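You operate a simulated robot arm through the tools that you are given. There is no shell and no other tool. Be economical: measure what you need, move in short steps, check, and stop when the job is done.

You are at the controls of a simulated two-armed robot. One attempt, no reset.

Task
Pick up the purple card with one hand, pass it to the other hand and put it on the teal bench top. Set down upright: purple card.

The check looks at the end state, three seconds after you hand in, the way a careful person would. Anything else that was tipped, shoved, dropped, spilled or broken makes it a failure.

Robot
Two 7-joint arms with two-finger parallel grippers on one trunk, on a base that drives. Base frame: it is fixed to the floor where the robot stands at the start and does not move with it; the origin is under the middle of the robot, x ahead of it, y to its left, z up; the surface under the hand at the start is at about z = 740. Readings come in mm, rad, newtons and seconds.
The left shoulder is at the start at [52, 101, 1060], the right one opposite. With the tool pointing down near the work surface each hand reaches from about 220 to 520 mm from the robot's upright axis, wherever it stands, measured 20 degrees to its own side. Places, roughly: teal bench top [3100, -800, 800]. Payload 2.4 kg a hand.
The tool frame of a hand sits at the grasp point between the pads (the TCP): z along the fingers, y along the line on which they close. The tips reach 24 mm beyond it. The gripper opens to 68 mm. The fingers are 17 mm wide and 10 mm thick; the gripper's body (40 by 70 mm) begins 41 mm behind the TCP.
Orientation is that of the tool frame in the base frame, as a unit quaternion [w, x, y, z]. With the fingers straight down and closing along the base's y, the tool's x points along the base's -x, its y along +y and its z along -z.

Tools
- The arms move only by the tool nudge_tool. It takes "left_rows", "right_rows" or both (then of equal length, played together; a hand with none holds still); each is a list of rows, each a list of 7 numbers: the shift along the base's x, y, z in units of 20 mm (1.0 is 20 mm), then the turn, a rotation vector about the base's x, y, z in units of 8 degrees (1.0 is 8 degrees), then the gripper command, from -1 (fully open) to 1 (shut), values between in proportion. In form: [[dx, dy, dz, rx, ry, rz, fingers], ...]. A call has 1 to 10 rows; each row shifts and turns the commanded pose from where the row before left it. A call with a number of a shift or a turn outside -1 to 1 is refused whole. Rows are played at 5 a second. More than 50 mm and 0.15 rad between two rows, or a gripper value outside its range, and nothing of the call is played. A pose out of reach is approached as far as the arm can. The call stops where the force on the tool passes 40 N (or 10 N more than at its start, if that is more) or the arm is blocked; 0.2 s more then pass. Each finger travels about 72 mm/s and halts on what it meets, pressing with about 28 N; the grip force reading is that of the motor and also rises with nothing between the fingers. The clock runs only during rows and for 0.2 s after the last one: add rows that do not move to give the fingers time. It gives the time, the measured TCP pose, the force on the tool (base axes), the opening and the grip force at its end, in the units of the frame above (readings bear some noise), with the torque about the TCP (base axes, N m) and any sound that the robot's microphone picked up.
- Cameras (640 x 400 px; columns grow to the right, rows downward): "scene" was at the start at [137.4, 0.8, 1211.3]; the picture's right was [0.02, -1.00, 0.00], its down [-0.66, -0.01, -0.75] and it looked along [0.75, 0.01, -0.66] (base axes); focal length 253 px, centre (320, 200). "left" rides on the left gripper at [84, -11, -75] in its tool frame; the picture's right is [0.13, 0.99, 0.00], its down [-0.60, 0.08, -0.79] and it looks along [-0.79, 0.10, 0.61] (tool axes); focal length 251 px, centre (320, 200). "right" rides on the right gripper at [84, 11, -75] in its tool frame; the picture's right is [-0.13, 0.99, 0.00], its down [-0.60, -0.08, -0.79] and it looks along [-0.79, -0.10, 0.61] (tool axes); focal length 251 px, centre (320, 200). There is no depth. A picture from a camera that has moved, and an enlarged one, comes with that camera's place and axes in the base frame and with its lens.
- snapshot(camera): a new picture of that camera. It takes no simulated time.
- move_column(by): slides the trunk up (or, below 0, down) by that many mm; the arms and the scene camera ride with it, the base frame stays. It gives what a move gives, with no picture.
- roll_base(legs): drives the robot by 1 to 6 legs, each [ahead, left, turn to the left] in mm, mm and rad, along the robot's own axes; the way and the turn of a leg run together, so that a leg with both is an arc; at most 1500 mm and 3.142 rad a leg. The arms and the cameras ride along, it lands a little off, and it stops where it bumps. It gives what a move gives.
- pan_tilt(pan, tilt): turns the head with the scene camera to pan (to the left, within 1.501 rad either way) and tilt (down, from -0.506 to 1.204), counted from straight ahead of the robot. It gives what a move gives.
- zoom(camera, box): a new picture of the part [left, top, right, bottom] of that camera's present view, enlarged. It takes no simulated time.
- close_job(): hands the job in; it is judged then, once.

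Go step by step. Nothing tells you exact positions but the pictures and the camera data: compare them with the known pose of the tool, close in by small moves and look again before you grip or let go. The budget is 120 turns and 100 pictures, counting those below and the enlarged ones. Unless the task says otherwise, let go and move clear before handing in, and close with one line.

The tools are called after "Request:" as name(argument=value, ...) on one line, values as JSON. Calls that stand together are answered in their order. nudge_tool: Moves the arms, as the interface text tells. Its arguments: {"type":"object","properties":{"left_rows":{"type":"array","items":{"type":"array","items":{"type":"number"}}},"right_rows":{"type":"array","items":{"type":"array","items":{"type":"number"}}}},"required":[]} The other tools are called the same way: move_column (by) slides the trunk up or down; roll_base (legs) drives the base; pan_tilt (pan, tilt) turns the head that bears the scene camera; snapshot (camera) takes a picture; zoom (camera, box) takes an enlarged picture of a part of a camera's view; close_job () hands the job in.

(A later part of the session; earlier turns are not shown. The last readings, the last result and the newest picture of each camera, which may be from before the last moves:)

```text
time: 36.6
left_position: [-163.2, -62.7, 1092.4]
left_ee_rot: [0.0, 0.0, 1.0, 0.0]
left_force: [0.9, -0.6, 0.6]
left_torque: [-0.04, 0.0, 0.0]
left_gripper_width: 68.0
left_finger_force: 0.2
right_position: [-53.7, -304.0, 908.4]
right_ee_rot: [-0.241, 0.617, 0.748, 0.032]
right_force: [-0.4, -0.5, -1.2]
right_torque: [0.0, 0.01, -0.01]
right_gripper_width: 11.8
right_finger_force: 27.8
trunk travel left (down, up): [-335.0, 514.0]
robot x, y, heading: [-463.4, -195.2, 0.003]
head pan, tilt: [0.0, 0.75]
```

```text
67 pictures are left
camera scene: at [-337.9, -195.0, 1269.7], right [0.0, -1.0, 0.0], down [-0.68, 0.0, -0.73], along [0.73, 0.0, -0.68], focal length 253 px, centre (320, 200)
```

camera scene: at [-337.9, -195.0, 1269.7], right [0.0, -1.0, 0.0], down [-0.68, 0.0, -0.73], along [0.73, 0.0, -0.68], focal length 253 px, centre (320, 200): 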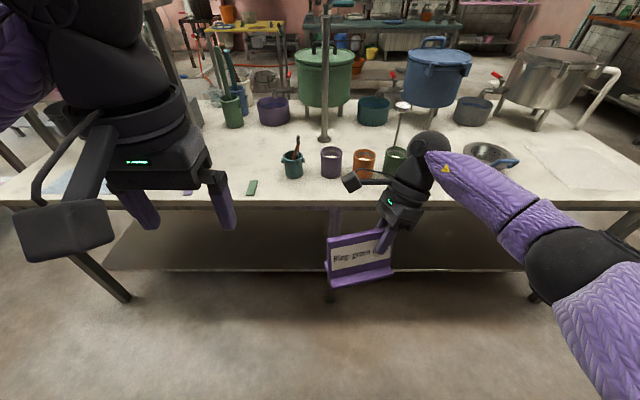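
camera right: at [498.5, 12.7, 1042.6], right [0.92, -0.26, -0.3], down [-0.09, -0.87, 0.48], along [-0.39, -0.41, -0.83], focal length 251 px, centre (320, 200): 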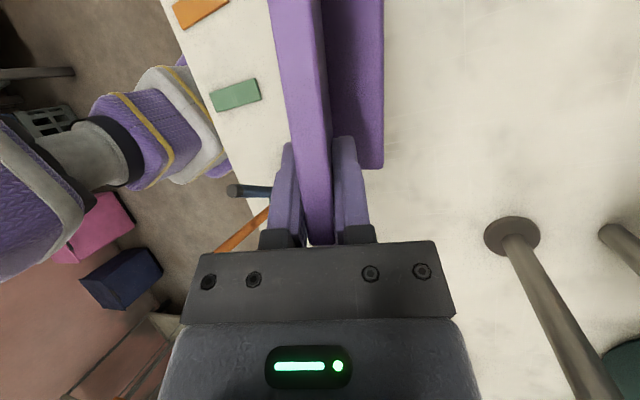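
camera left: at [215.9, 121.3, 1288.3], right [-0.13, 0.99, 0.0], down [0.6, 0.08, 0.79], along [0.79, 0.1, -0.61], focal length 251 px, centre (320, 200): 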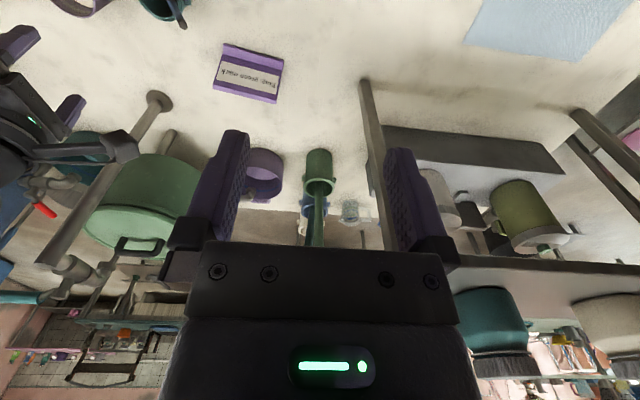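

Request:
nudge_tool(right_rows=[[0, 0.77, -0.5, 0, 0, 0.95, 1], [0, 0.77, -0.5, 0, 0, 0.95, 1], [0, 0.77, -0.5, 0, 0, 0.95, 1], [0, 0.77, -0.5, 0, 0, 0.95, 1], [0, 0.77, -0.5, 0, 0, 0.95, 1], [0, 0.77, -0.5, 0, 0, 0.95, 1], [0, 0, 0, 0.54, -0.31, 0, 1], [0, 0, 0, 0.54, -0.31, 0, 1], [0, 0, 0, 0.54, -0.31, 0, 1]])

Request:
snapshot(camera="scene")

Request:
snapshot(camera="left")

Request:
snapshot(camera="right")

```text
time: 38.6
left_position: [-164.2, -63.4, 1091.6]
left_ee_rot: [0.0, -0.001, 1.0, 0.0]
left_force: [-0.3, 0.3, -0.1]
left_torque: [0.01, -0.01, 0.0]
left_gripper_width: 68.2
left_finger_force: 0.0
right_position: [-71.2, -219.9, 853.0]
right_ee_rot: [-0.203, 0.254, 0.944, 0.059]
right_force: [0.2, -0.1, -0.3]
right_torque: [-0.04, -0.01, -0.01]
right_gripper_width: 11.6
right_finger_force: 28.0
right hand out of reach, approached as far as the arm can: row 5, 6
trunk travel left (down, up): [-335.0, 514.0]
robot x, y, heading: [-460.5, -195.1, 0.003]
head pan, tilt: [0.0, 0.75]
```

```text
66 pictures are left
camera scene: at [-338.0, -195.0, 1269.7], right [0.0, -1.0, 0.0], down [-0.68, 0.0, -0.73], along [0.73, 0.0, -0.68], focal length 253 px, centre (320, 200)
```

scene: 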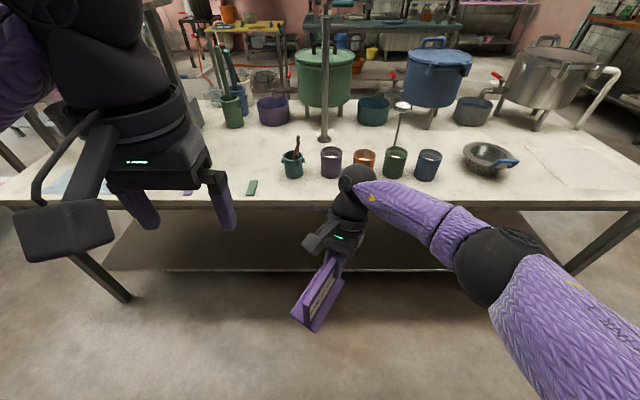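

```text
65 pictures are left
camera left: at [-246.5, -72.8, 1168.3], right [-0.13, 0.99, 0.0], down [0.6, 0.08, 0.79], along [0.79, 0.1, -0.61], focal length 251 px, centre (320, 200)
```

left: 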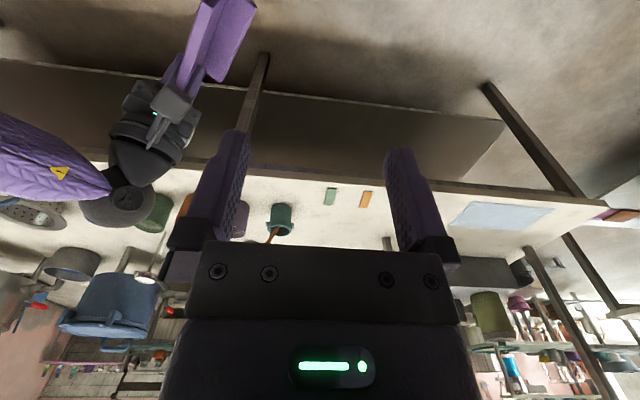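

```text
64 pictures are left
camera right: at [-105.4, -187.8, 956.6], right [0.6, 0.8, -0.05], down [0.72, -0.51, 0.47], along [0.35, -0.32, -0.88], focal length 251 px, centre (320, 200)
```

right: 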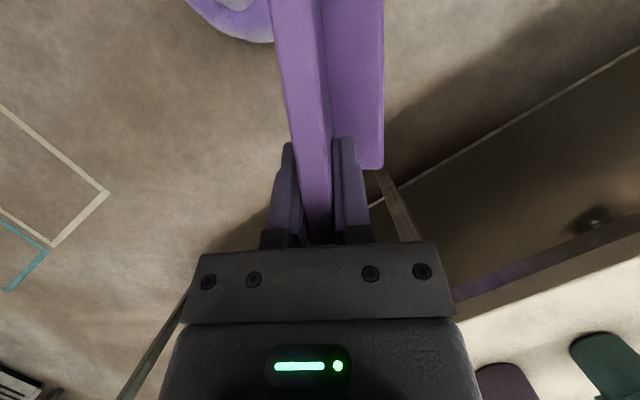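

The card sits unchanged in the right hand and its panel is vertical. The left hand now goes to its approach pose: yaw −30°, fingers tipped 40° forward, 90 mm back from the free end of the panel.

Request:
nudge_tool(left_rows=[[-0.3, 0, -0.6, 0, 0, -0.94, -1], [-0.3, 0, -0.6, 0, 0, -0.94, -1], [-0.3, 0, -0.6, 0, 0, -0.94, -1], [-0.3, 0, -0.6, 0, 0, -0.94, -1], [0, -0.3, -1, -0.42, -0.72, 0, -1], [0, -0.4, -1, -0.42, -0.72, 0, -1], [0, -0.7, -1, -0.42, -0.72, 0, -1], [0, -0.8, -1, -0.42, -0.72, 0, -1], [0, -0.9, -1, -0.42, -0.72, 0, -1], [0, -0.9, -1, -0.42, -0.72, 0, -1]])

Request:
snapshot(camera="scene")

Request:
snapshot(camera="left")

Request:
snapshot(camera="right")

```text
time: 40.8
left_position: [-158.6, -149.3, 921.4]
left_ee_rot: [0.33, 0.244, 0.907, -0.091]
left_force: [-0.4, -0.1, 0.1]
left_torque: [-0.01, -0.02, -0.01]
left_gripper_width: 68.3
left_finger_force: 0.1
left hand out of reach, approached as far as the arm can: row 7, 8, 9
right_position: [-72.0, -219.8, 852.7]
right_ee_rot: [-0.204, 0.255, 0.943, 0.058]
right_force: [-0.8, 0.0, -0.9]
right_torque: [-0.03, -0.03, -0.02]
right_gripper_width: 11.6
right_finger_force: 27.9
trunk travel left (down, up): [-335.0, 514.0]
robot x, y, heading: [-463.0, -192.1, 0.003]
head pan, tilt: [0.0, 0.75]
```

```text
63 pictures are left
camera scene: at [-338.0, -195.0, 1269.7], right [0.0, -1.0, 0.0], down [-0.68, 0.0, -0.73], along [0.73, 0.0, -0.68], focal length 253 px, centre (320, 200)
```

scene: 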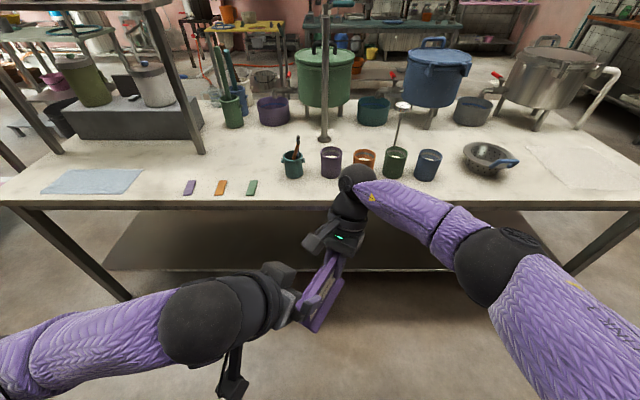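

```text
62 pictures are left
camera left: at [-260.0, -102.6, 926.6], right [0.41, 0.91, -0.09], down [0.0, 0.09, 1.0], along [0.91, -0.41, 0.04], focal length 251 px, centre (320, 200)
```

left: 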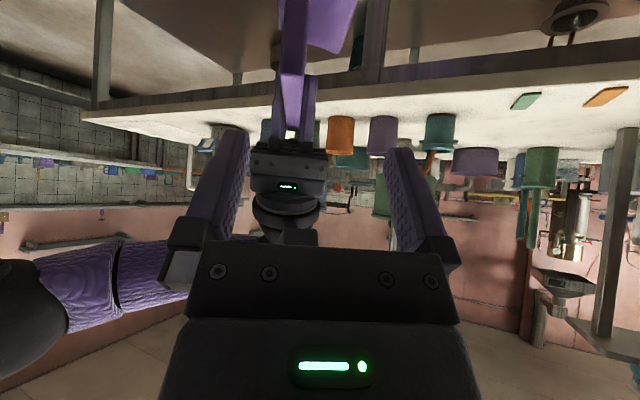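

```text
61 pictures are left
camera right: at [-105.2, -187.9, 956.5], right [0.6, 0.8, -0.05], down [0.72, -0.51, 0.47], along [0.35, -0.32, -0.88], focal length 251 px, centre (320, 200)
```

right: 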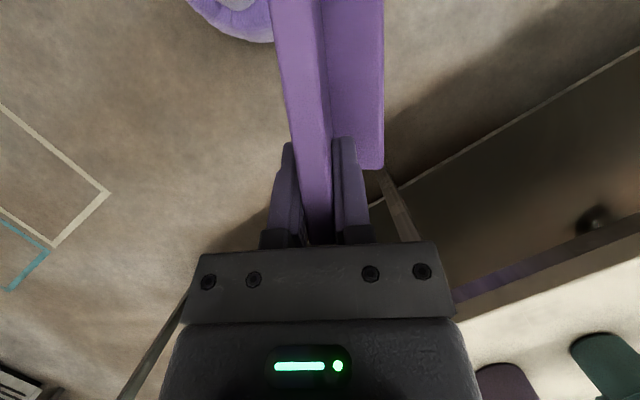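

The left hand's orientation is right. I'll correct its sideways offset of about 17 mm and then check.

Request:
nudge_tool(left_rows=[[-0.22, -0.37, 0, 0, 0, 0, -1], [-0.22, -0.37, 0, 0, 0, 0, -1], [-0.15, 0, -0.4, 0, 0, 0, -1]])

Request:
snapshot(camera="left")

Request:
zoom(camera="scene", box=[220, 220, 380, 320])

```text
time: 41.6
left_position: [-168.3, -164.9, 915.0]
left_ee_rot: [0.33, 0.244, 0.907, -0.091]
left_force: [0.2, 0.8, 1.6]
left_torque: [-0.02, -0.02, 0.02]
left_gripper_width: 68.2
left_finger_force: 0.1
right_position: [-72.8, -219.6, 852.1]
right_ee_rot: [-0.205, 0.254, 0.944, 0.058]
right_force: [0.1, -0.4, 0.1]
right_torque: [-0.07, 0.0, -0.01]
right_gripper_width: 11.5
right_finger_force: 27.8
trunk travel left (down, up): [-335.0, 514.0]
robot x, y, heading: [-461.5, -195.4, 0.001]
head pan, tilt: [0.0, 0.75]
```

```text
60 pictures are left
camera left: at [-270.2, -117.7, 918.3], right [0.41, 0.91, -0.09], down [0.0, 0.09, 1.0], along [0.91, -0.41, 0.04], focal length 251 px, centre (320, 200)
```

left: 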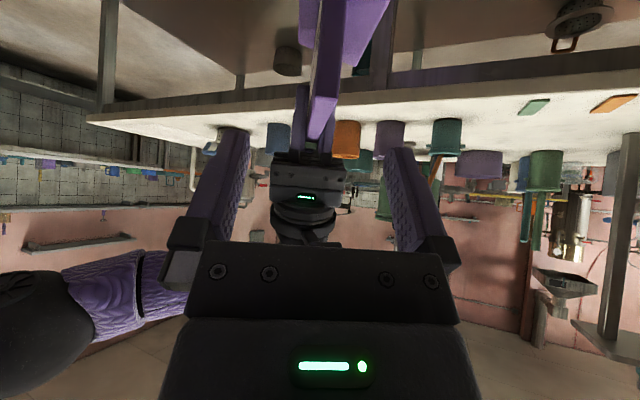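

```text
4.00 times, centred on (300, 270) of scene
camera zoom: at [-337.9, -195.1, 1269.7], right [0.0, -1.0, 0.0], down [-0.68, 0.0, -0.73], along [0.73, 0.0, -0.68], focal length 1013 px, centre (400, -80)
```

zoom: 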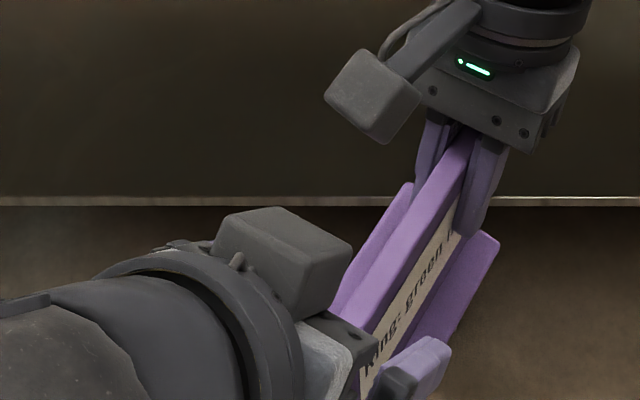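

The view is clear and the fingers straddle the panel's free end. I'll go in halfway and check the gap between the two hands.

Request:
nudge_tool(left_rows=[[0.05, -0.03, -0.8, 0, 0, 0, -1], [0.2, -0.1, -0.8, 0, 0, 0, -1], [0.3, -0.17, -0.8, 0, 0, 0, -1]])

Request:
zoom(camera="scene", box=[220, 220, 380, 320])

Request:
snapshot(camera="left")

Request:
snapshot(camera="right")

```text
time: 42.4
left_position: [-159.0, -170.0, 866.6]
left_ee_rot: [0.33, 0.243, 0.908, -0.09]
left_force: [-0.2, 0.2, 0.5]
left_torque: [0.02, -0.03, 0.02]
left_gripper_width: 67.9
left_finger_force: 0.1
right_position: [-71.3, -220.2, 852.1]
right_ee_rot: [-0.204, 0.255, 0.943, 0.058]
right_force: [0.1, 0.0, -0.6]
right_torque: [-0.04, -0.01, -0.03]
right_gripper_width: 11.4
right_finger_force: 27.9
trunk travel left (down, up): [-335.0, 514.0]
robot x, y, heading: [-462.6, -194.4, -0.0]
head pan, tilt: [0.0, 0.75]
```

```text
4.00 times, centred on (300, 270) of scene
camera zoom: at [-338.0, -195.1, 1269.7], right [0.0, -1.0, 0.0], down [-0.68, 0.0, -0.73], along [0.73, 0.0, -0.68], focal length 1013 px, centre (400, -80)
```

zoom: 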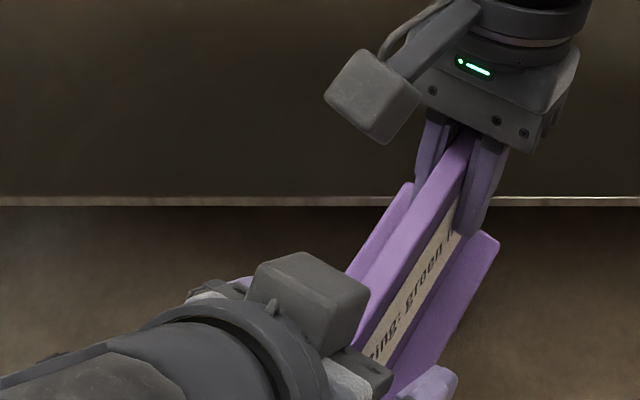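

```text
57 pictures are left
camera left: at [-260.3, -122.3, 871.0], right [0.41, 0.91, -0.09], down [0.0, 0.09, 1.0], along [0.91, -0.41, 0.04], focal length 251 px, centre (320, 200)
```

left: 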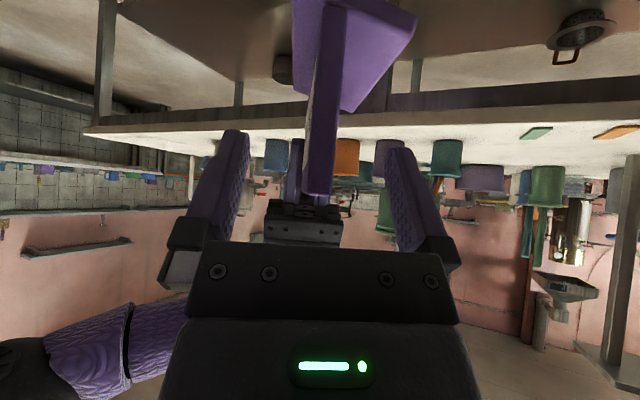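

```text
56 pictures are left
camera right: at [-105.2, -187.9, 956.5], right [0.6, 0.8, -0.05], down [0.72, -0.51, 0.47], along [0.35, -0.32, -0.88], focal length 251 px, centre (320, 200)
```

right: 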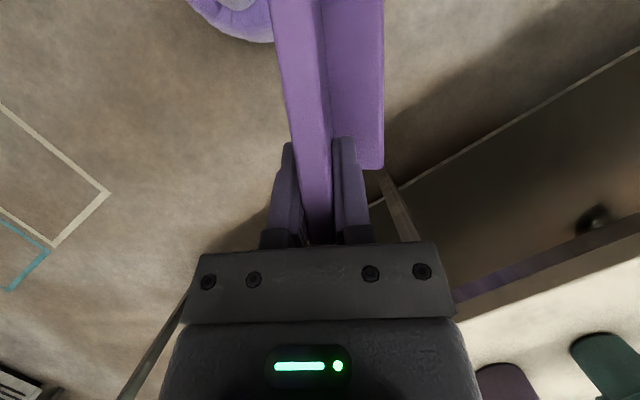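

The alignment matches my estimate within a few mm. I'll finish the approach.

Request:
nudge_tool(left_rows=[[0.38, -0.22, -0.63, 0, 0, 0, -1], [0.38, -0.22, -0.63, 0, 0, 0, -1], [0.38, -0.22, -0.63, 0, 0, 0, -1]])

Request:
zoom(camera="scene", box=[220, 220, 380, 320])

Request:
snapshot(camera="left")

```text
time: 43.2
left_position: [-137.4, -182.3, 828.2]
left_ee_rot: [0.329, 0.244, 0.908, -0.09]
left_force: [-15.4, 9.3, 7.3]
left_torque: [-0.24, -0.46, 0.0]
left_gripper_width: 68.2
left_finger_force: 0.0
right_position: [-70.5, -220.5, 852.3]
right_ee_rot: [-0.202, 0.255, 0.944, 0.058]
right_force: [16.0, -8.8, -7.4]
right_torque: [-0.24, -0.39, -0.03]
right_gripper_width: 11.6
right_finger_force: 27.8
trunk travel left (down, up): [-335.0, 514.0]
robot x, y, heading: [-459.9, -197.8, -0.001]
head pan, tilt: [0.0, 0.75]
```

```text
4.00 times, centred on (300, 270) of scene
camera zoom: at [-337.9, -195.1, 1269.7], right [0.0, -1.0, 0.0], down [-0.68, 0.0, -0.73], along [0.73, 0.0, -0.68], focal length 1013 px, centre (400, -80)
```

zoom: 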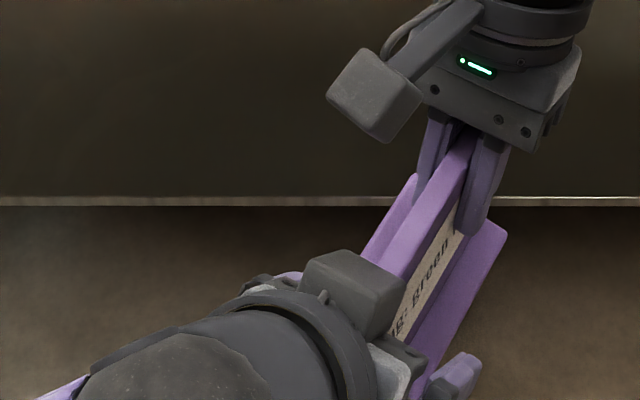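

```text
54 pictures are left
camera left: at [-238.2, -135.3, 833.3], right [0.41, 0.91, -0.09], down [0.0, 0.09, 1.0], along [0.91, -0.41, 0.04], focal length 251 px, centre (320, 200)
```

left: 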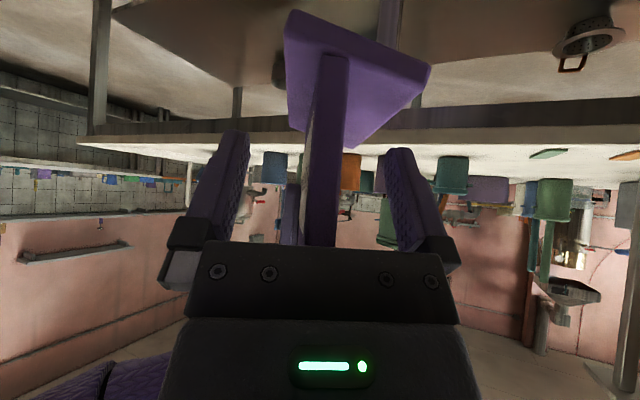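

The left palm touched the panel corner, a light press of about 18 N. I'll back off 9 mm along the tool before closing.

Request:
nudge_tool(left_rows=[[-0.25, 0.15, 0.35, 0, 0, 0, -1], [0, 0, 0, 0, 0, 0, -1]])

Request:
snapshot(camera="right")

Request:
snapshot(camera="left")

```text
time: 43.8
left_position: [-141.8, -179.2, 838.0]
left_ee_rot: [0.33, 0.243, 0.908, -0.09]
left_force: [-0.5, -0.5, 0.2]
left_torque: [-0.02, 0.02, -0.01]
left_gripper_width: 68.0
left_finger_force: 0.0
right_position: [-71.9, -220.4, 852.5]
right_ee_rot: [-0.205, 0.255, 0.943, 0.058]
right_force: [-0.1, -0.7, -0.9]
right_torque: [0.01, -0.03, -0.02]
right_gripper_width: 11.6
right_finger_force: 28.0
trunk travel left (down, up): [-335.0, 514.0]
robot x, y, heading: [-458.7, -195.0, -0.001]
head pan, tilt: [0.0, 0.75]
```

```text
53 pictures are left
camera right: at [-105.4, -187.8, 956.6], right [0.6, 0.8, -0.05], down [0.72, -0.51, 0.47], along [0.35, -0.32, -0.88], focal length 251 px, centre (320, 200)
```

right: 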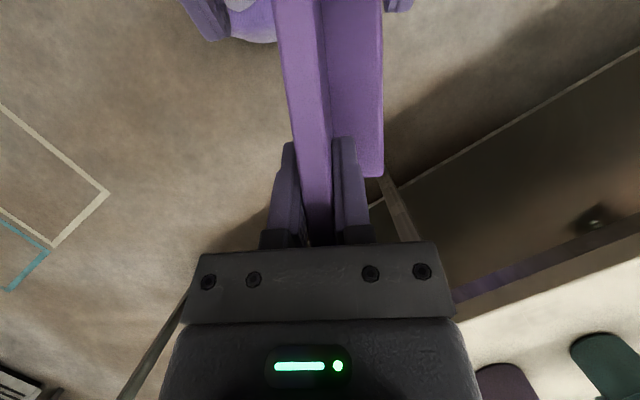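

```text
52 pictures are left
camera left: at [-243.4, -132.5, 840.6], right [0.41, 0.91, -0.09], down [0.0, 0.09, 1.0], along [0.91, -0.41, 0.04], focal length 251 px, centre (320, 200)
```

left: 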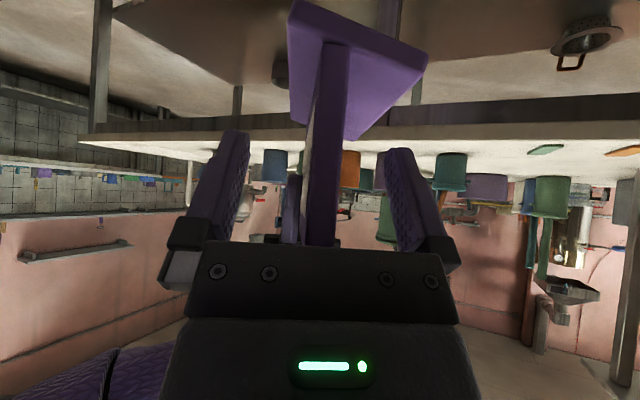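

The card pivoted a few degrees in the right grip, which I'll correct when placing. Closing the left hand now.

Request:
nudge_tool(left_rows=[[0, 0, 0, 0, 0, 0, 0], [0, 0, 0, 0, 0, 0, 0.5], [0, 0, 0, 0, 0, 0, 1], [0, 0, 0, 0, 0, 0, 1], [0, 0, 0, 0, 0, 0, 1]])

Request:
snapshot(camera="left")

Request:
zoom(camera="scene", box=[220, 220, 380, 320])

```text
time: 45.0
left_position: [-141.9, -179.8, 836.3]
left_ee_rot: [0.33, 0.243, 0.908, -0.09]
left_force: [2.1, 3.2, -0.8]
left_torque: [0.24, -0.12, 0.14]
left_gripper_width: 11.6
left_finger_force: 28.0
right_position: [-71.1, -219.6, 852.4]
right_ee_rot: [-0.203, 0.254, 0.944, 0.058]
right_force: [-1.8, -3.9, 1.1]
right_torque: [-0.25, 0.28, 0.2]
right_gripper_width: 11.6
right_finger_force: 28.3
trunk travel left (down, up): [-335.0, 514.0]
robot x, y, heading: [-460.5, -195.4, 0.0]
head pan, tilt: [0.0, 0.75]
```

```text
51 pictures are left
camera left: at [-243.3, -132.5, 840.6], right [0.41, 0.91, -0.09], down [0.0, 0.09, 1.0], along [0.91, -0.41, 0.04], focal length 251 px, centre (320, 200)
```

left: 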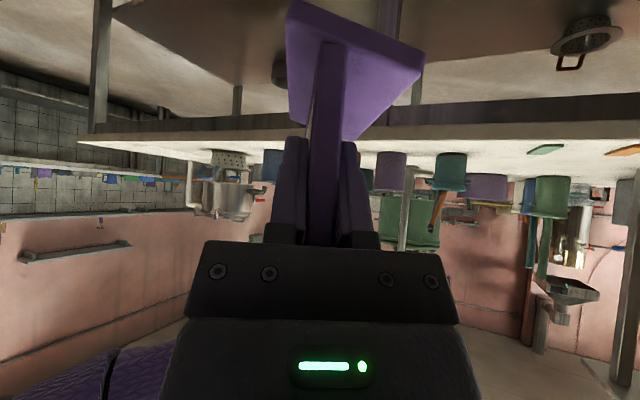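

```text
4.00 times, centred on (300, 270) of scene
camera zoom: at [-338.0, -195.1, 1269.7], right [0.0, -1.0, 0.0], down [-0.68, 0.0, -0.73], along [0.73, 0.0, -0.68], focal length 1013 px, centre (400, -80)
```

zoom: 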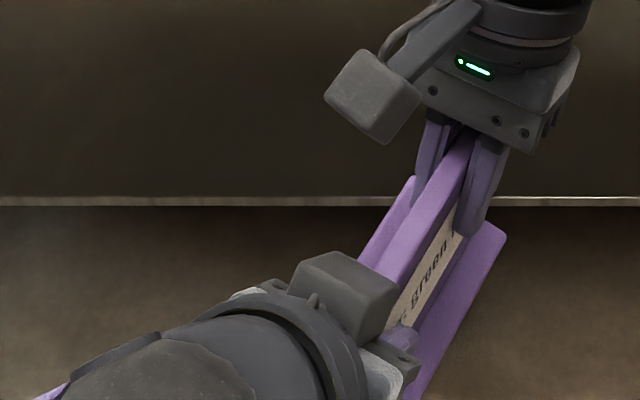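

Both hands hold the card. I'll open the right hand and withdraw it along its own axis.

Request:
nudge_tool(right_rows=[[0, 0, 0, 0, 0, 0, 0], [0, 0, 0, 0, 0, 0, -1], [0, 0, 0, 0, 0, 0, -1], [0, 0, 0, 0, 0, 0, -1], [0.3, -0.18, 0.8, 0, 0, 0, -1], [0.3, -0.18, 0.8, 0, 0, 0, -1], [0.3, -0.18, 0.8, 0, 0, 0, -1], [0.1, -0.4, 0.8, 0, 0, 0, -1], [0, -0.8, 0.5, 0, 0, 0, -1], [0, -0.8, 0.5, 0, 0, 0, -1]])

Request:
snapshot(camera="scene")

Request:
snapshot(camera="left")

```text
time: 47.2
left_position: [-141.1, -179.0, 836.2]
left_ee_rot: [0.33, 0.244, 0.907, -0.091]
left_force: [-0.3, 0.3, -0.2]
left_torque: [-0.02, 0.06, 0.04]
left_gripper_width: 11.7
left_finger_force: 27.8
right_position: [-51.2, -271.4, 935.6]
right_ee_rot: [-0.204, 0.254, 0.944, 0.058]
right_force: [-0.7, 0.2, 0.3]
right_torque: [0.0, 0.0, 0.0]
right_gripper_width: 67.9
right_finger_force: 0.1
trunk travel left (down, up): [-335.0, 514.0]
robot x, y, heading: [-464.8, -193.5, 0.001]
head pan, tilt: [0.0, 0.75]
```

```text
49 pictures are left
camera scene: at [-338.0, -195.2, 1269.7], right [0.0, -1.0, 0.0], down [-0.68, 0.0, -0.73], along [0.73, 0.0, -0.68], focal length 253 px, centre (320, 200)
```

scene: 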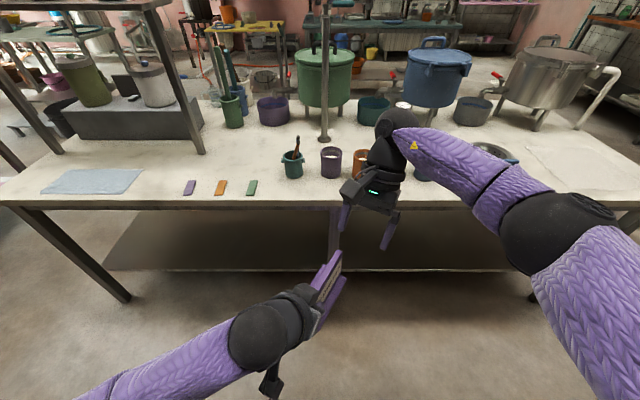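

```text
48 pictures are left
camera left: at [-243.4, -132.7, 840.7], right [0.41, 0.91, -0.09], down [0.0, 0.09, 1.0], along [0.91, -0.41, 0.04], focal length 251 px, centre (320, 200)
```

left: 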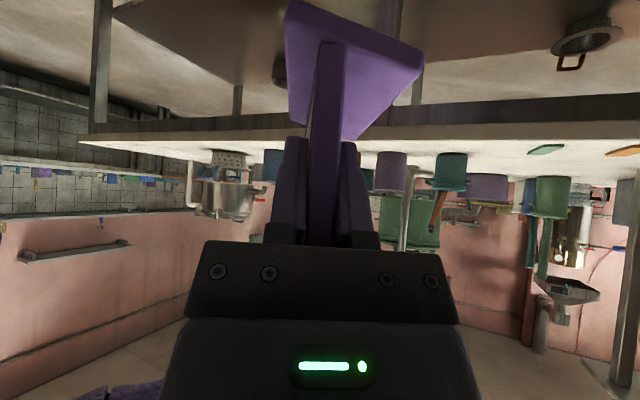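

The handover is done. Next I need a route around the table, so I'll look to both sides.

Request:
pan_tilt(pan=-0.8, tilt=0.45)

Request:
snapshot(camera="scene")

Request:
pan_tilt(pan=0.6, tilt=0.45)

Request:
snapshot(camera="scene")

```text
time: 48.3
left_position: [-142.4, -179.1, 836.2]
left_ee_rot: [0.33, 0.243, 0.908, -0.09]
left_force: [-0.9, -0.8, -0.9]
left_torque: [0.03, 0.07, -0.02]
left_gripper_width: 11.6
left_finger_force: 27.7
right_position: [-51.7, -270.9, 935.3]
right_ee_rot: [-0.204, 0.255, 0.943, 0.059]
right_force: [-0.2, 0.3, -0.8]
right_torque: [0.02, 0.0, 0.03]
right_gripper_width: 67.9
right_finger_force: 0.0
trunk travel left (down, up): [-335.0, 514.0]
robot x, y, heading: [-461.2, -196.0, 0.005]
head pan, tilt: [-0.799, 0.45]
```

```text
47 pictures are left
camera scene: at [-356.6, -261.0, 1296.1], right [-0.72, -0.7, 0.0], down [-0.3, 0.31, -0.9], along [0.63, -0.64, -0.44], focal length 253 px, centre (320, 200)
```

scene: 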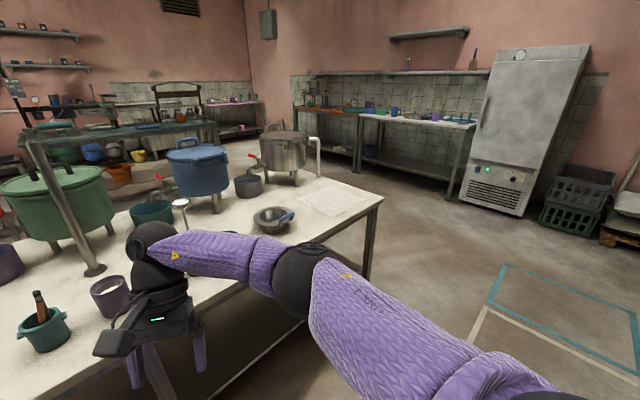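

```text
time: 49.8
left_position: [-141.4, -180.6, 836.9]
left_ee_rot: [0.33, 0.243, 0.908, -0.09]
left_force: [0.3, 0.3, 0.2]
left_torque: [0.03, 0.05, -0.02]
left_gripper_width: 11.5
left_finger_force: 28.2
right_position: [-51.1, -270.7, 935.7]
right_ee_rot: [-0.204, 0.254, 0.944, 0.058]
right_force: [0.7, -0.3, 0.5]
right_torque: [-0.03, -0.01, 0.03]
right_gripper_width: 67.9
right_finger_force: 0.0
trunk travel left (down, up): [-335.0, 514.0]
robot x, y, heading: [-462.2, -193.2, -0.001]
head pan, tilt: [0.6, 0.45]
```

```text
46 pictures are left
camera scene: at [-345.0, -143.2, 1296.1], right [0.57, -0.82, 0.0], down [-0.36, -0.25, -0.9], along [0.74, 0.51, -0.44], focal length 253 px, centre (320, 200)
```

scene: 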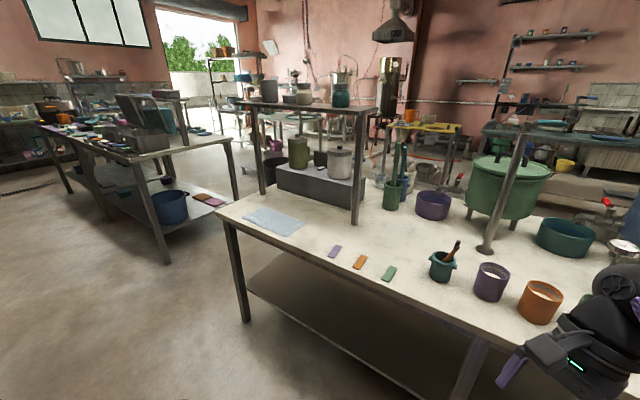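

The right side is open: the table ends near y = −1330 and the aisle beyond is clear. I'll strafe right to y ≈ −1850, then look ahead.

Request:
roll_base(legs=[[0, -1400, 0], [0, -260, 0]])

Request:
pan_tilt(pan=0, tilt=0.45)

Request:
snapshot(camera="scene")

```text
time: 58.3
left_position: [-150.3, -1847.4, 835.8]
left_ee_rot: [0.33, 0.247, 0.906, -0.091]
left_force: [-0.1, 0.0, 1.1]
left_torque: [0.01, 0.04, -0.01]
left_gripper_width: 11.4
left_finger_force: 27.5
right_position: [-60.3, -1939.4, 935.9]
right_ee_rot: [-0.204, 0.259, 0.942, 0.06]
right_force: [0.5, 0.1, 0.8]
right_torque: [0.02, 0.01, 0.0]
right_gripper_width: 68.0
right_finger_force: 0.0
trunk travel left (down, up): [-335.0, 514.0]
robot x, y, heading: [-473.2, -1859.4, -0.015]
head pan, tilt: [0.6, 0.45]
```

```text
time: 59.3
left_position: [-149.9, -1844.2, 836.2]
left_ee_rot: [0.329, 0.247, 0.907, -0.091]
left_force: [0.9, 0.8, -0.9]
left_torque: [0.03, 0.02, -0.02]
left_gripper_width: 11.7
left_finger_force: 28.1
right_position: [-61.3, -1939.0, 936.1]
right_ee_rot: [-0.204, 0.26, 0.942, 0.06]
right_force: [0.4, -0.7, 0.4]
right_torque: [0.01, -0.02, 0.0]
right_gripper_width: 68.2
right_finger_force: 0.0
trunk travel left (down, up): [-335.0, 514.0]
robot x, y, heading: [-472.1, -1859.6, -0.008]
head pan, tilt: [0.0, 0.45]
```

```text
45 pictures are left
camera scene: at [-336.9, -1859.9, 1296.1], right [-0.01, -1.0, 0.0], down [-0.44, 0.0, -0.9], along [0.9, -0.01, -0.44], focal length 253 px, centre (320, 200)
```

scene: 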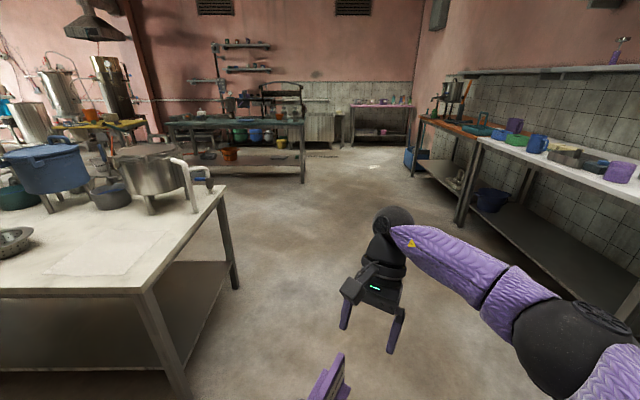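

The aisle is clear all the way to the teal bench, whose front edge is near x ≈ 2800. I'll drive ahead to about x = 1900 and then strafe left in front of the bench.

Request:
roll_base(legs=[[1300, 0, 0.01], [1070, 0, 0]])

Request:
pan_tilt(pan=0.5, tilt=0.45)

Request:
snapshot(camera="scene")

```text
time: 70.9
left_position: [2220.1, -1835.5, 836.4]
left_ee_rot: [0.33, 0.24, 0.908, -0.089]
left_force: [0.3, 0.1, 0.2]
left_torque: [0.0, 0.02, 0.02]
left_gripper_width: 11.6
left_finger_force: 28.3
right_position: [2312.6, -1925.2, 935.8]
right_ee_rot: [-0.205, 0.25, 0.945, 0.057]
right_force: [-0.5, -0.1, -0.3]
right_torque: [0.02, -0.02, -0.02]
right_gripper_width: 67.9
right_finger_force: 0.1
trunk travel left (down, up): [-335.0, 514.0]
robot x, y, heading: [1901.4, -1848.6, 0.007]
head pan, tilt: [0.0, 0.45]
```

```text
time: 71.8
left_position: [2220.9, -1835.2, 835.6]
left_ee_rot: [0.33, 0.241, 0.909, -0.089]
left_force: [-0.8, -0.1, 0.5]
left_torque: [0.0, 0.05, 0.02]
left_gripper_width: 11.5
left_finger_force: 28.4
right_position: [2313.8, -1925.6, 936.3]
right_ee_rot: [-0.205, 0.25, 0.945, 0.058]
right_force: [0.1, -0.4, -0.4]
right_torque: [-0.01, 0.0, 0.0]
right_gripper_width: 68.2
right_finger_force: 0.1
trunk travel left (down, up): [-335.0, 514.0]
robot x, y, heading: [1898.7, -1849.8, 0.011]
head pan, tilt: [0.499, 0.45]
```

```text
44 pictures are left
camera scene: at [2022.6, -1808.3, 1296.1], right [0.49, -0.87, 0.0], down [-0.38, -0.21, -0.9], along [0.79, 0.44, -0.44], focal length 253 px, centre (320, 200)
```

scene: 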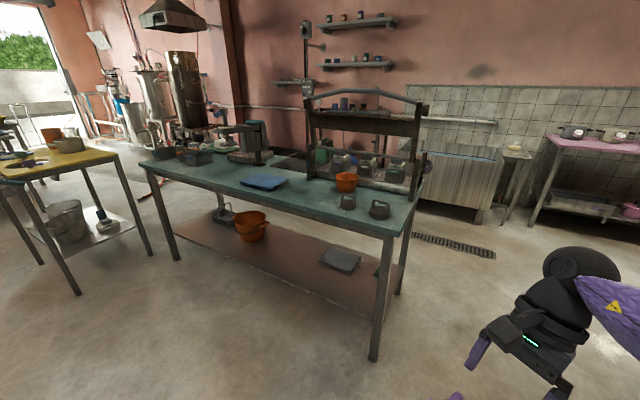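

The front strip of the bench between the blue cloth and the orange cup looks free, near y ≈ −1200. I'll raise the trunk so the card clears the bench height, then strafe left and go part of the way.

Request:
move_column(by=130)

Request:
roll_base(legs=[[0, 630, -0.011], [300, 0, 0]])

Request:
pan_tilt(pan=0, tilt=0.6)

Request:
snapshot(camera="scene")

```text
time: 73.4
left_position: [2221.3, -1834.8, 966.7]
left_ee_rot: [0.33, 0.24, 0.909, -0.089]
left_force: [0.2, 0.3, -1.5]
left_torque: [0.0, 0.03, 0.01]
left_gripper_width: 11.3
left_finger_force: 28.0
right_position: [2311.5, -1926.2, 1065.5]
right_ee_rot: [-0.204, 0.25, 0.945, 0.057]
right_force: [0.4, -0.2, 0.6]
right_torque: [0.0, 0.0, 0.0]
right_gripper_width: 68.3
right_finger_force: 0.1
trunk travel left (down, up): [-465.0, 384.0]
robot x, y, heading: [1902.4, -1854.0, 0.008]
head pan, tilt: [0.499, 0.45]
```

```text
time: 78.6
left_position: [2517.0, -1210.3, 965.9]
left_ee_rot: [0.329, 0.246, 0.907, -0.091]
left_force: [0.4, -0.1, 0.0]
left_torque: [0.02, 0.06, 0.0]
left_gripper_width: 11.5
left_finger_force: 27.9
right_position: [2608.7, -1303.2, 1065.6]
right_ee_rot: [-0.204, 0.256, 0.943, 0.059]
right_force: [0.1, 0.1, 0.7]
right_torque: [-0.02, -0.01, 0.0]
right_gripper_width: 67.6
right_finger_force: 0.0
trunk travel left (down, up): [-465.0, 384.0]
robot x, y, heading: [2194.8, -1221.2, -0.005]
head pan, tilt: [0.499, 0.45]
```

```text
time: 79.5
left_position: [2517.6, -1211.7, 966.0]
left_ee_rot: [0.329, 0.246, 0.907, -0.091]
left_force: [-0.6, 0.5, -1.3]
left_torque: [0.04, 0.01, -0.05]
left_gripper_width: 11.8
left_finger_force: 27.0
right_position: [2607.6, -1303.4, 1065.8]
right_ee_rot: [-0.204, 0.256, 0.943, 0.058]
right_force: [0.2, -0.1, 0.3]
right_torque: [-0.01, 0.0, 0.0]
right_gripper_width: 68.1
right_finger_force: 0.0
trunk travel left (down, up): [-465.0, 384.0]
robot x, y, heading: [2203.2, -1224.7, -0.005]
head pan, tilt: [0.0, 0.6]
```

```text
43 pictures are left
camera scene: at [2308.7, -1225.3, 1413.5], right [0.0, -1.0, 0.0], down [-0.56, 0.0, -0.83], along [0.83, 0.0, -0.56], focal length 253 px, centre (320, 200)
```

scene: 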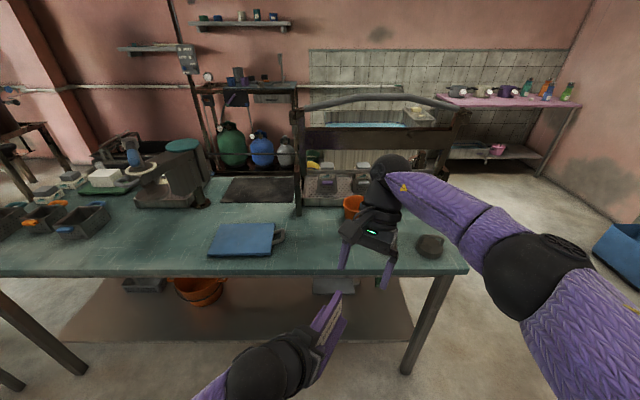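

The spot at about [2925, −1240] is free: the blue plate lies to its left and the irons to its right. I'll pull the right hand back out of the way, then drive closer.

Request:
nudge_tool(right_rows=[[-1, -0.7, 0.3, 0, 0, 0, -1], [-1, -0.7, 0.3, 0, 0, 0, -1], [-1, -0.7, 0.3, 0, 0, 0, -1], [-1, -0.7, 0.3, 0, 0, 0, -1], [-1, -0.7, 0.3, 0, 0, 0, -1]])

Request:
roll_base(legs=[[250, 0, 0.005]])

Request:
snapshot(camera="scene")

Request:
snapshot(camera="right")

```text
time: 80.7
left_position: [2518.0, -1210.1, 966.6]
left_ee_rot: [0.33, 0.246, 0.907, -0.092]
left_force: [0.4, -0.4, -0.9]
left_torque: [0.03, 0.02, 0.01]
left_gripper_width: 11.6
left_finger_force: 27.9
right_position: [2507.2, -1372.8, 1095.3]
right_ee_rot: [-0.204, 0.257, 0.943, 0.059]
right_force: [-0.4, 0.4, 0.1]
right_torque: [0.04, -0.02, 0.0]
right_gripper_width: 68.1
right_finger_force: 0.0
trunk travel left (down, up): [-465.0, 384.0]
robot x, y, heading: [2199.1, -1225.7, -0.0]
head pan, tilt: [0.0, 0.6]
```

```text
time: 82.5
left_position: [2769.9, -1209.1, 966.2]
left_ee_rot: [0.33, 0.243, 0.908, -0.091]
left_force: [-0.3, -0.5, -0.4]
left_torque: [0.01, 0.01, 0.01]
left_gripper_width: 11.7
left_finger_force: 28.4
right_position: [2761.5, -1369.8, 1097.1]
right_ee_rot: [-0.204, 0.254, 0.944, 0.058]
right_force: [-0.4, 1.2, 1.3]
right_torque: [0.0, 0.04, 0.0]
right_gripper_width: 68.1
right_finger_force: 0.2
trunk travel left (down, up): [-465.0, 384.0]
robot x, y, heading: [2449.3, -1225.6, 0.0]
head pan, tilt: [0.0, 0.6]
```

```text
42 pictures are left
camera scene: at [2562.1, -1225.2, 1413.5], right [0.0, -1.0, 0.0], down [-0.57, 0.0, -0.82], along [0.82, 0.0, -0.57], focal length 253 px, centre (320, 200)
```

scene: 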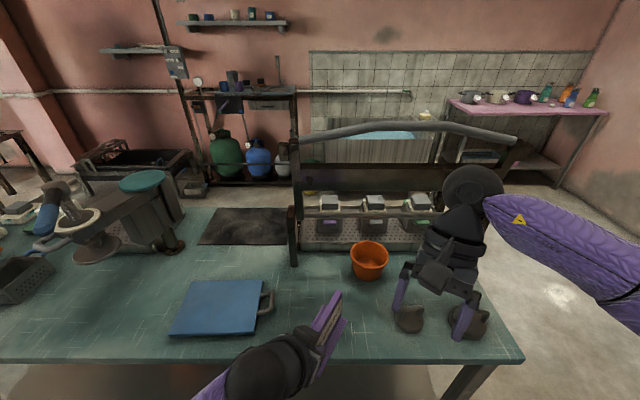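

```text
41 pictures are left
camera right: at [2728.3, -1339.2, 1199.9], right [0.6, 0.8, -0.05], down [0.72, -0.51, 0.47], along [0.35, -0.32, -0.88], focal length 251 px, centre (320, 200)
```

right: 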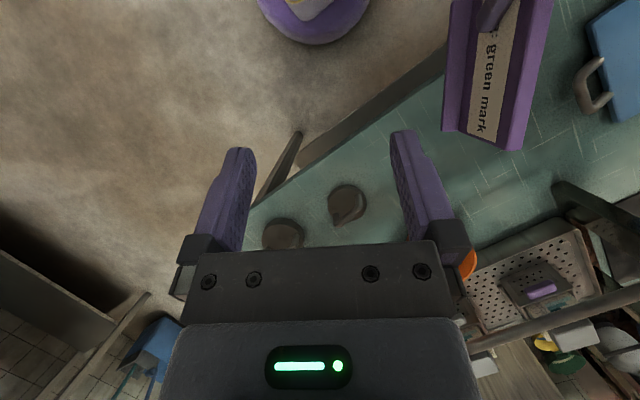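

The spot is free and there's good clearance. I'll drive 80 mm closer, tilt the card back to its standing lean, and then check its attitude.

Request:
roll_base(legs=[[80, 0, 0]])

Request:
nudge_tool(left_rows=[[0.5, 0, 0, -0.54, 0.31, 0, 1], [0.5, 0, 0, -0.54, 0.31, 0, 1], [0.5, 0, 0, -0.54, 0.31, 0, 1], [0.5, 0, 0, 0, 0, 0, 1]])

Request:
zoom(camera="scene", box=[240, 280, 400, 380])

Request:
snapshot(camera="left")

Request:
snapshot(camera="right")

```text
time: 83.6
left_position: [2852.4, -1208.8, 966.0]
left_ee_rot: [0.33, 0.243, 0.908, -0.09]
left_force: [0.5, 0.8, -0.5]
left_torque: [0.03, 0.02, -0.01]
left_gripper_width: 11.8
left_finger_force: 28.2
right_position: [2842.1, -1371.9, 1095.2]
right_ee_rot: [-0.205, 0.254, 0.943, 0.058]
right_force: [0.1, 0.2, 0.1]
right_torque: [0.04, -0.01, -0.02]
right_gripper_width: 68.0
right_finger_force: 0.0
trunk travel left (down, up): [-465.0, 384.0]
robot x, y, heading: [2530.6, -1228.5, 0.005]
head pan, tilt: [0.0, 0.6]
```

```text
time: 84.6
left_position: [2891.2, -1210.8, 966.4]
left_ee_rot: [0.296, 0.198, 0.911, -0.208]
left_force: [-0.3, 0.0, -1.6]
left_torque: [0.04, 0.0, 0.0]
left_gripper_width: 11.6
left_finger_force: 28.4
right_position: [2841.6, -1371.7, 1095.2]
right_ee_rot: [-0.204, 0.255, 0.943, 0.058]
right_force: [-1.1, 0.4, 0.4]
right_torque: [0.02, 0.0, 0.0]
right_gripper_width: 68.2
right_finger_force: 0.2
trunk travel left (down, up): [-465.0, 384.0]
robot x, y, heading: [2528.4, -1223.5, -0.003]
head pan, tilt: [0.0, 0.6]
```

```text
4.00 times, centred on (320, 330) of scene
camera zoom: at [2641.9, -1225.2, 1413.5], right [0.0, -1.0, 0.0], down [-0.57, 0.0, -0.82], along [0.82, 0.0, -0.57], focal length 1013 px, centre (320, -320)
```

zoom: 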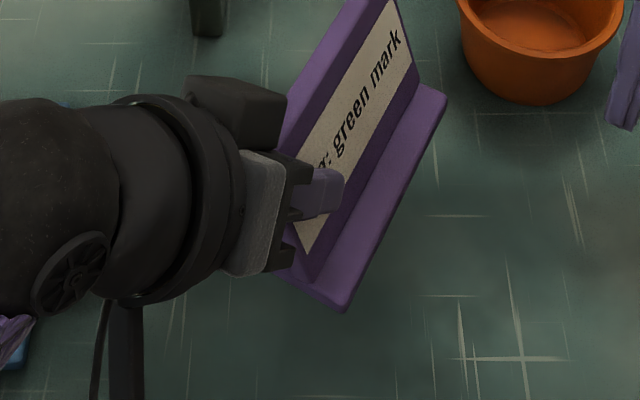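

```text
39 pictures are left
camera left: at [2790.2, -1161.5, 973.0], right [0.38, 0.86, -0.34], down [0.13, 0.31, 0.94], along [0.91, -0.4, 0.01], focal length 251 px, centre (320, 200)
```

left: 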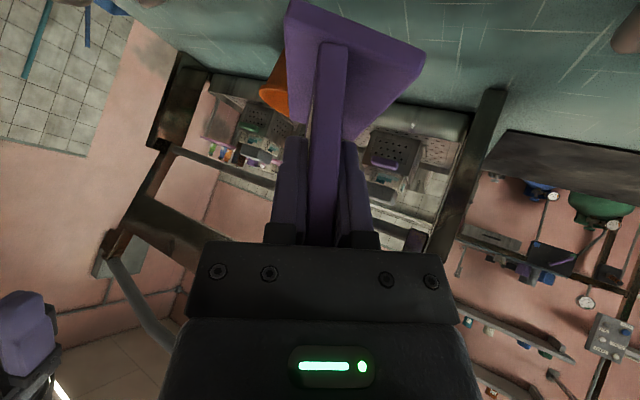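

```text
38 pictures are left
camera right: at [2808.2, -1339.1, 1200.0], right [0.6, 0.8, -0.05], down [0.72, -0.51, 0.47], along [0.35, -0.32, -0.88], focal length 251 px, centre (320, 200)
```

right: 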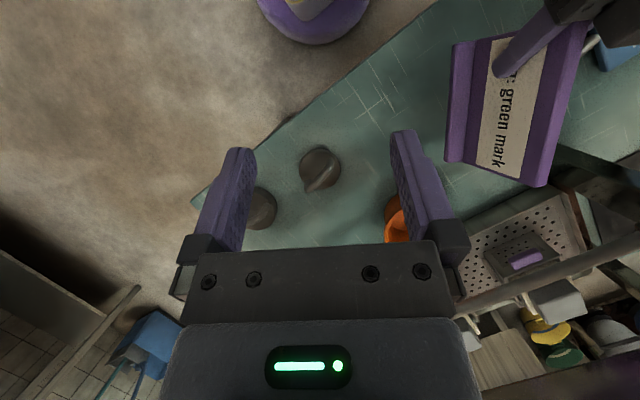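

I'll zoom in to measure the base's edges against the true horizontal.

Request:
zoom(camera="left", box=[260, 0, 460, 125])

Request:
zoom(camera="right", box=[420, 0, 640, 200])

```text
3.20 times, centred on (360, 62) of left
camera zoom: at [2790.2, -1161.5, 973.0], right [0.38, 0.86, -0.34], down [0.13, 0.31, 0.94], along [0.91, -0.4, 0.01], focal length 805 px, centre (192, 640)
```

zoom: 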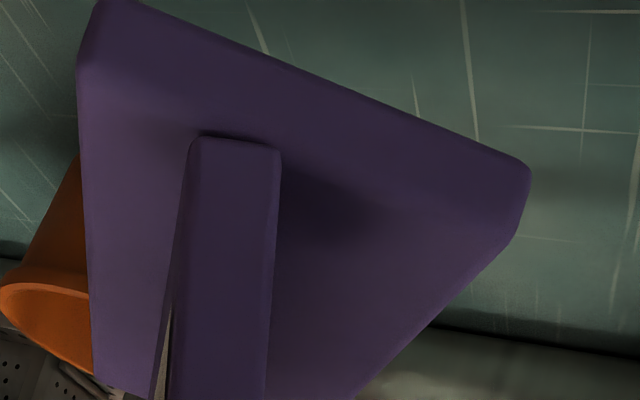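

```text
2.00 times, centred on (530, 100) of right
camera zoom: at [2808.2, -1339.1, 1200.0], right [0.6, 0.8, -0.05], down [0.72, -0.51, 0.47], along [0.35, -0.32, -0.88], focal length 503 px, centre (-100, 400)
```

zoom: 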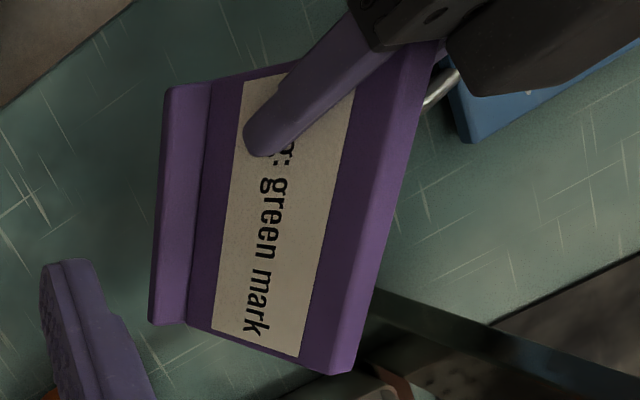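

The far end of the card is about 4° high and the roll is off by about 2°. I'll correct both and measure again.

Request:
nudge_tool(left_rows=[[0, 0, 0, 0.21, 0.17, 0, 1], [0, 0, 0, 0.2, 0.17, 0, 1]])

Request:
zoom(camera="left", box=[260, 0, 460, 125])

Request:
zoom(camera="right", box=[420, 0, 640, 200])

```text
time: 85.2
left_position: [2891.1, -1210.4, 965.4]
left_ee_rot: [0.267, 0.201, 0.924, -0.185]
left_force: [-0.6, 0.0, -0.2]
left_torque: [0.01, 0.02, -0.01]
left_gripper_width: 11.5
left_finger_force: 27.9
right_position: [2842.1, -1371.2, 1095.7]
right_ee_rot: [-0.204, 0.254, 0.944, 0.058]
right_force: [0.2, -1.0, 0.0]
right_torque: [0.03, 0.02, 0.05]
right_gripper_width: 67.5
right_finger_force: 0.0
trunk travel left (down, up): [-465.0, 384.0]
robot x, y, heading: [2531.7, -1227.8, 0.003]
head pan, tilt: [0.0, 0.6]
```

```text
3.20 times, centred on (360, 62) of left
camera zoom: at [2790.3, -1162.2, 980.7], right [0.37, 0.88, -0.31], down [0.17, 0.26, 0.95], along [0.91, -0.4, -0.06], focal length 805 px, centre (192, 640)
```

zoom: 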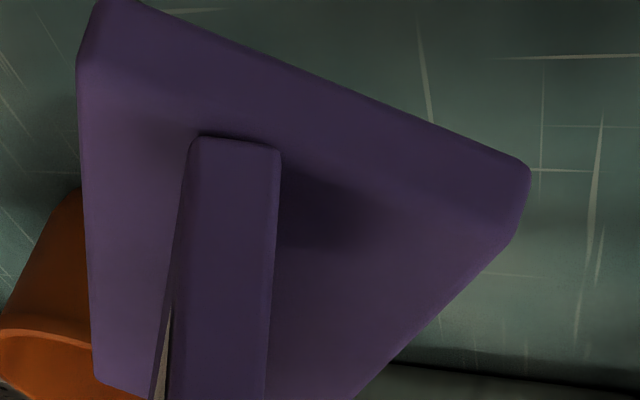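

```text
2.00 times, centred on (530, 100) of right
camera zoom: at [2808.1, -1339.2, 1200.1], right [0.6, 0.8, -0.05], down [0.72, -0.51, 0.47], along [0.35, -0.32, -0.88], focal length 503 px, centre (-100, 400)
```

zoom: 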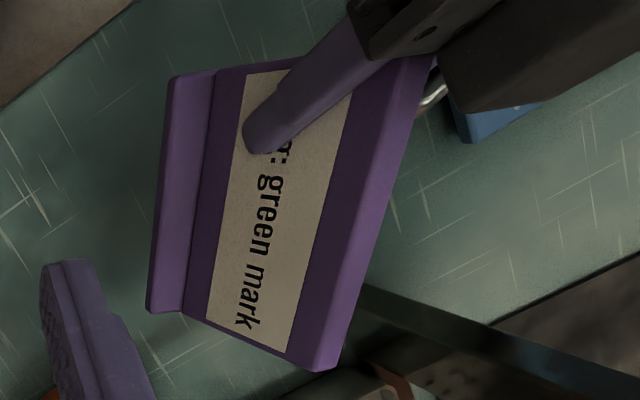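

The base is now level within about half a degree. Lowering towards the bench.

Request:
nudge_tool(left_rows=[[0.2, 0, -0.8, 0, 0, 0, 1], [0.2, 0, -0.8, 0, 0, 0, 1], [0.2, 0, -0.8, 0, 0, 0, 1], [0, 0, -0.8, 0, 0, 0, 1]])

Request:
snapshot(camera="left")

Request:
zoom(camera="right", box=[420, 0, 640, 200])

```text
time: 86.2
left_position: [2902.6, -1210.2, 901.0]
left_ee_rot: [0.267, 0.202, 0.924, -0.186]
left_force: [0.1, -0.2, -0.7]
left_torque: [0.01, 0.01, -0.02]
left_gripper_width: 11.6
left_finger_force: 27.6
right_position: [2842.2, -1371.0, 1095.4]
right_ee_rot: [-0.205, 0.254, 0.944, 0.058]
right_force: [-0.5, 0.2, 0.4]
right_torque: [0.02, 0.01, 0.0]
right_gripper_width: 67.9
right_finger_force: 0.1
trunk travel left (down, up): [-465.0, 384.0]
robot x, y, heading: [2529.0, -1226.3, 0.002]
head pan, tilt: [0.0, 0.6]
```

```text
33 pictures are left
camera left: at [2802.1, -1162.0, 916.5], right [0.37, 0.88, -0.31], down [0.17, 0.26, 0.95], along [0.91, -0.4, -0.06], focal length 251 px, centre (320, 200)
```

left: 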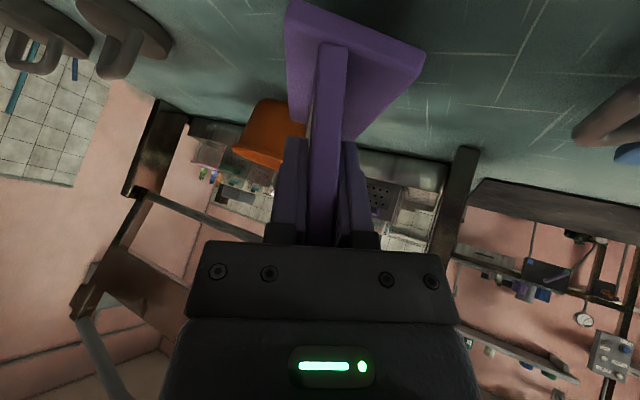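

```text
2.00 times, centred on (530, 100) of right
camera zoom: at [2808.1, -1339.1, 1200.1], right [0.6, 0.8, -0.05], down [0.72, -0.51, 0.47], along [0.35, -0.32, -0.88], focal length 503 px, centre (-100, 400)
```

zoom: 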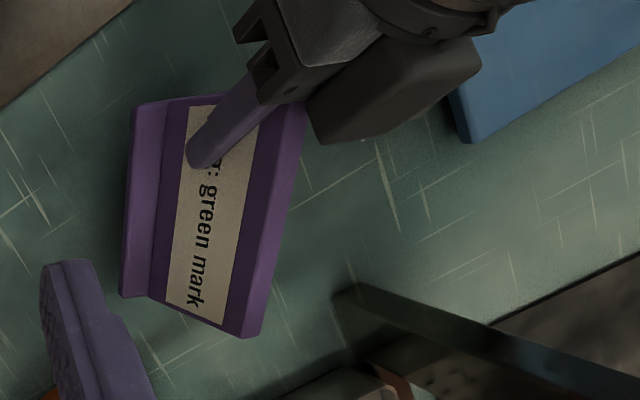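

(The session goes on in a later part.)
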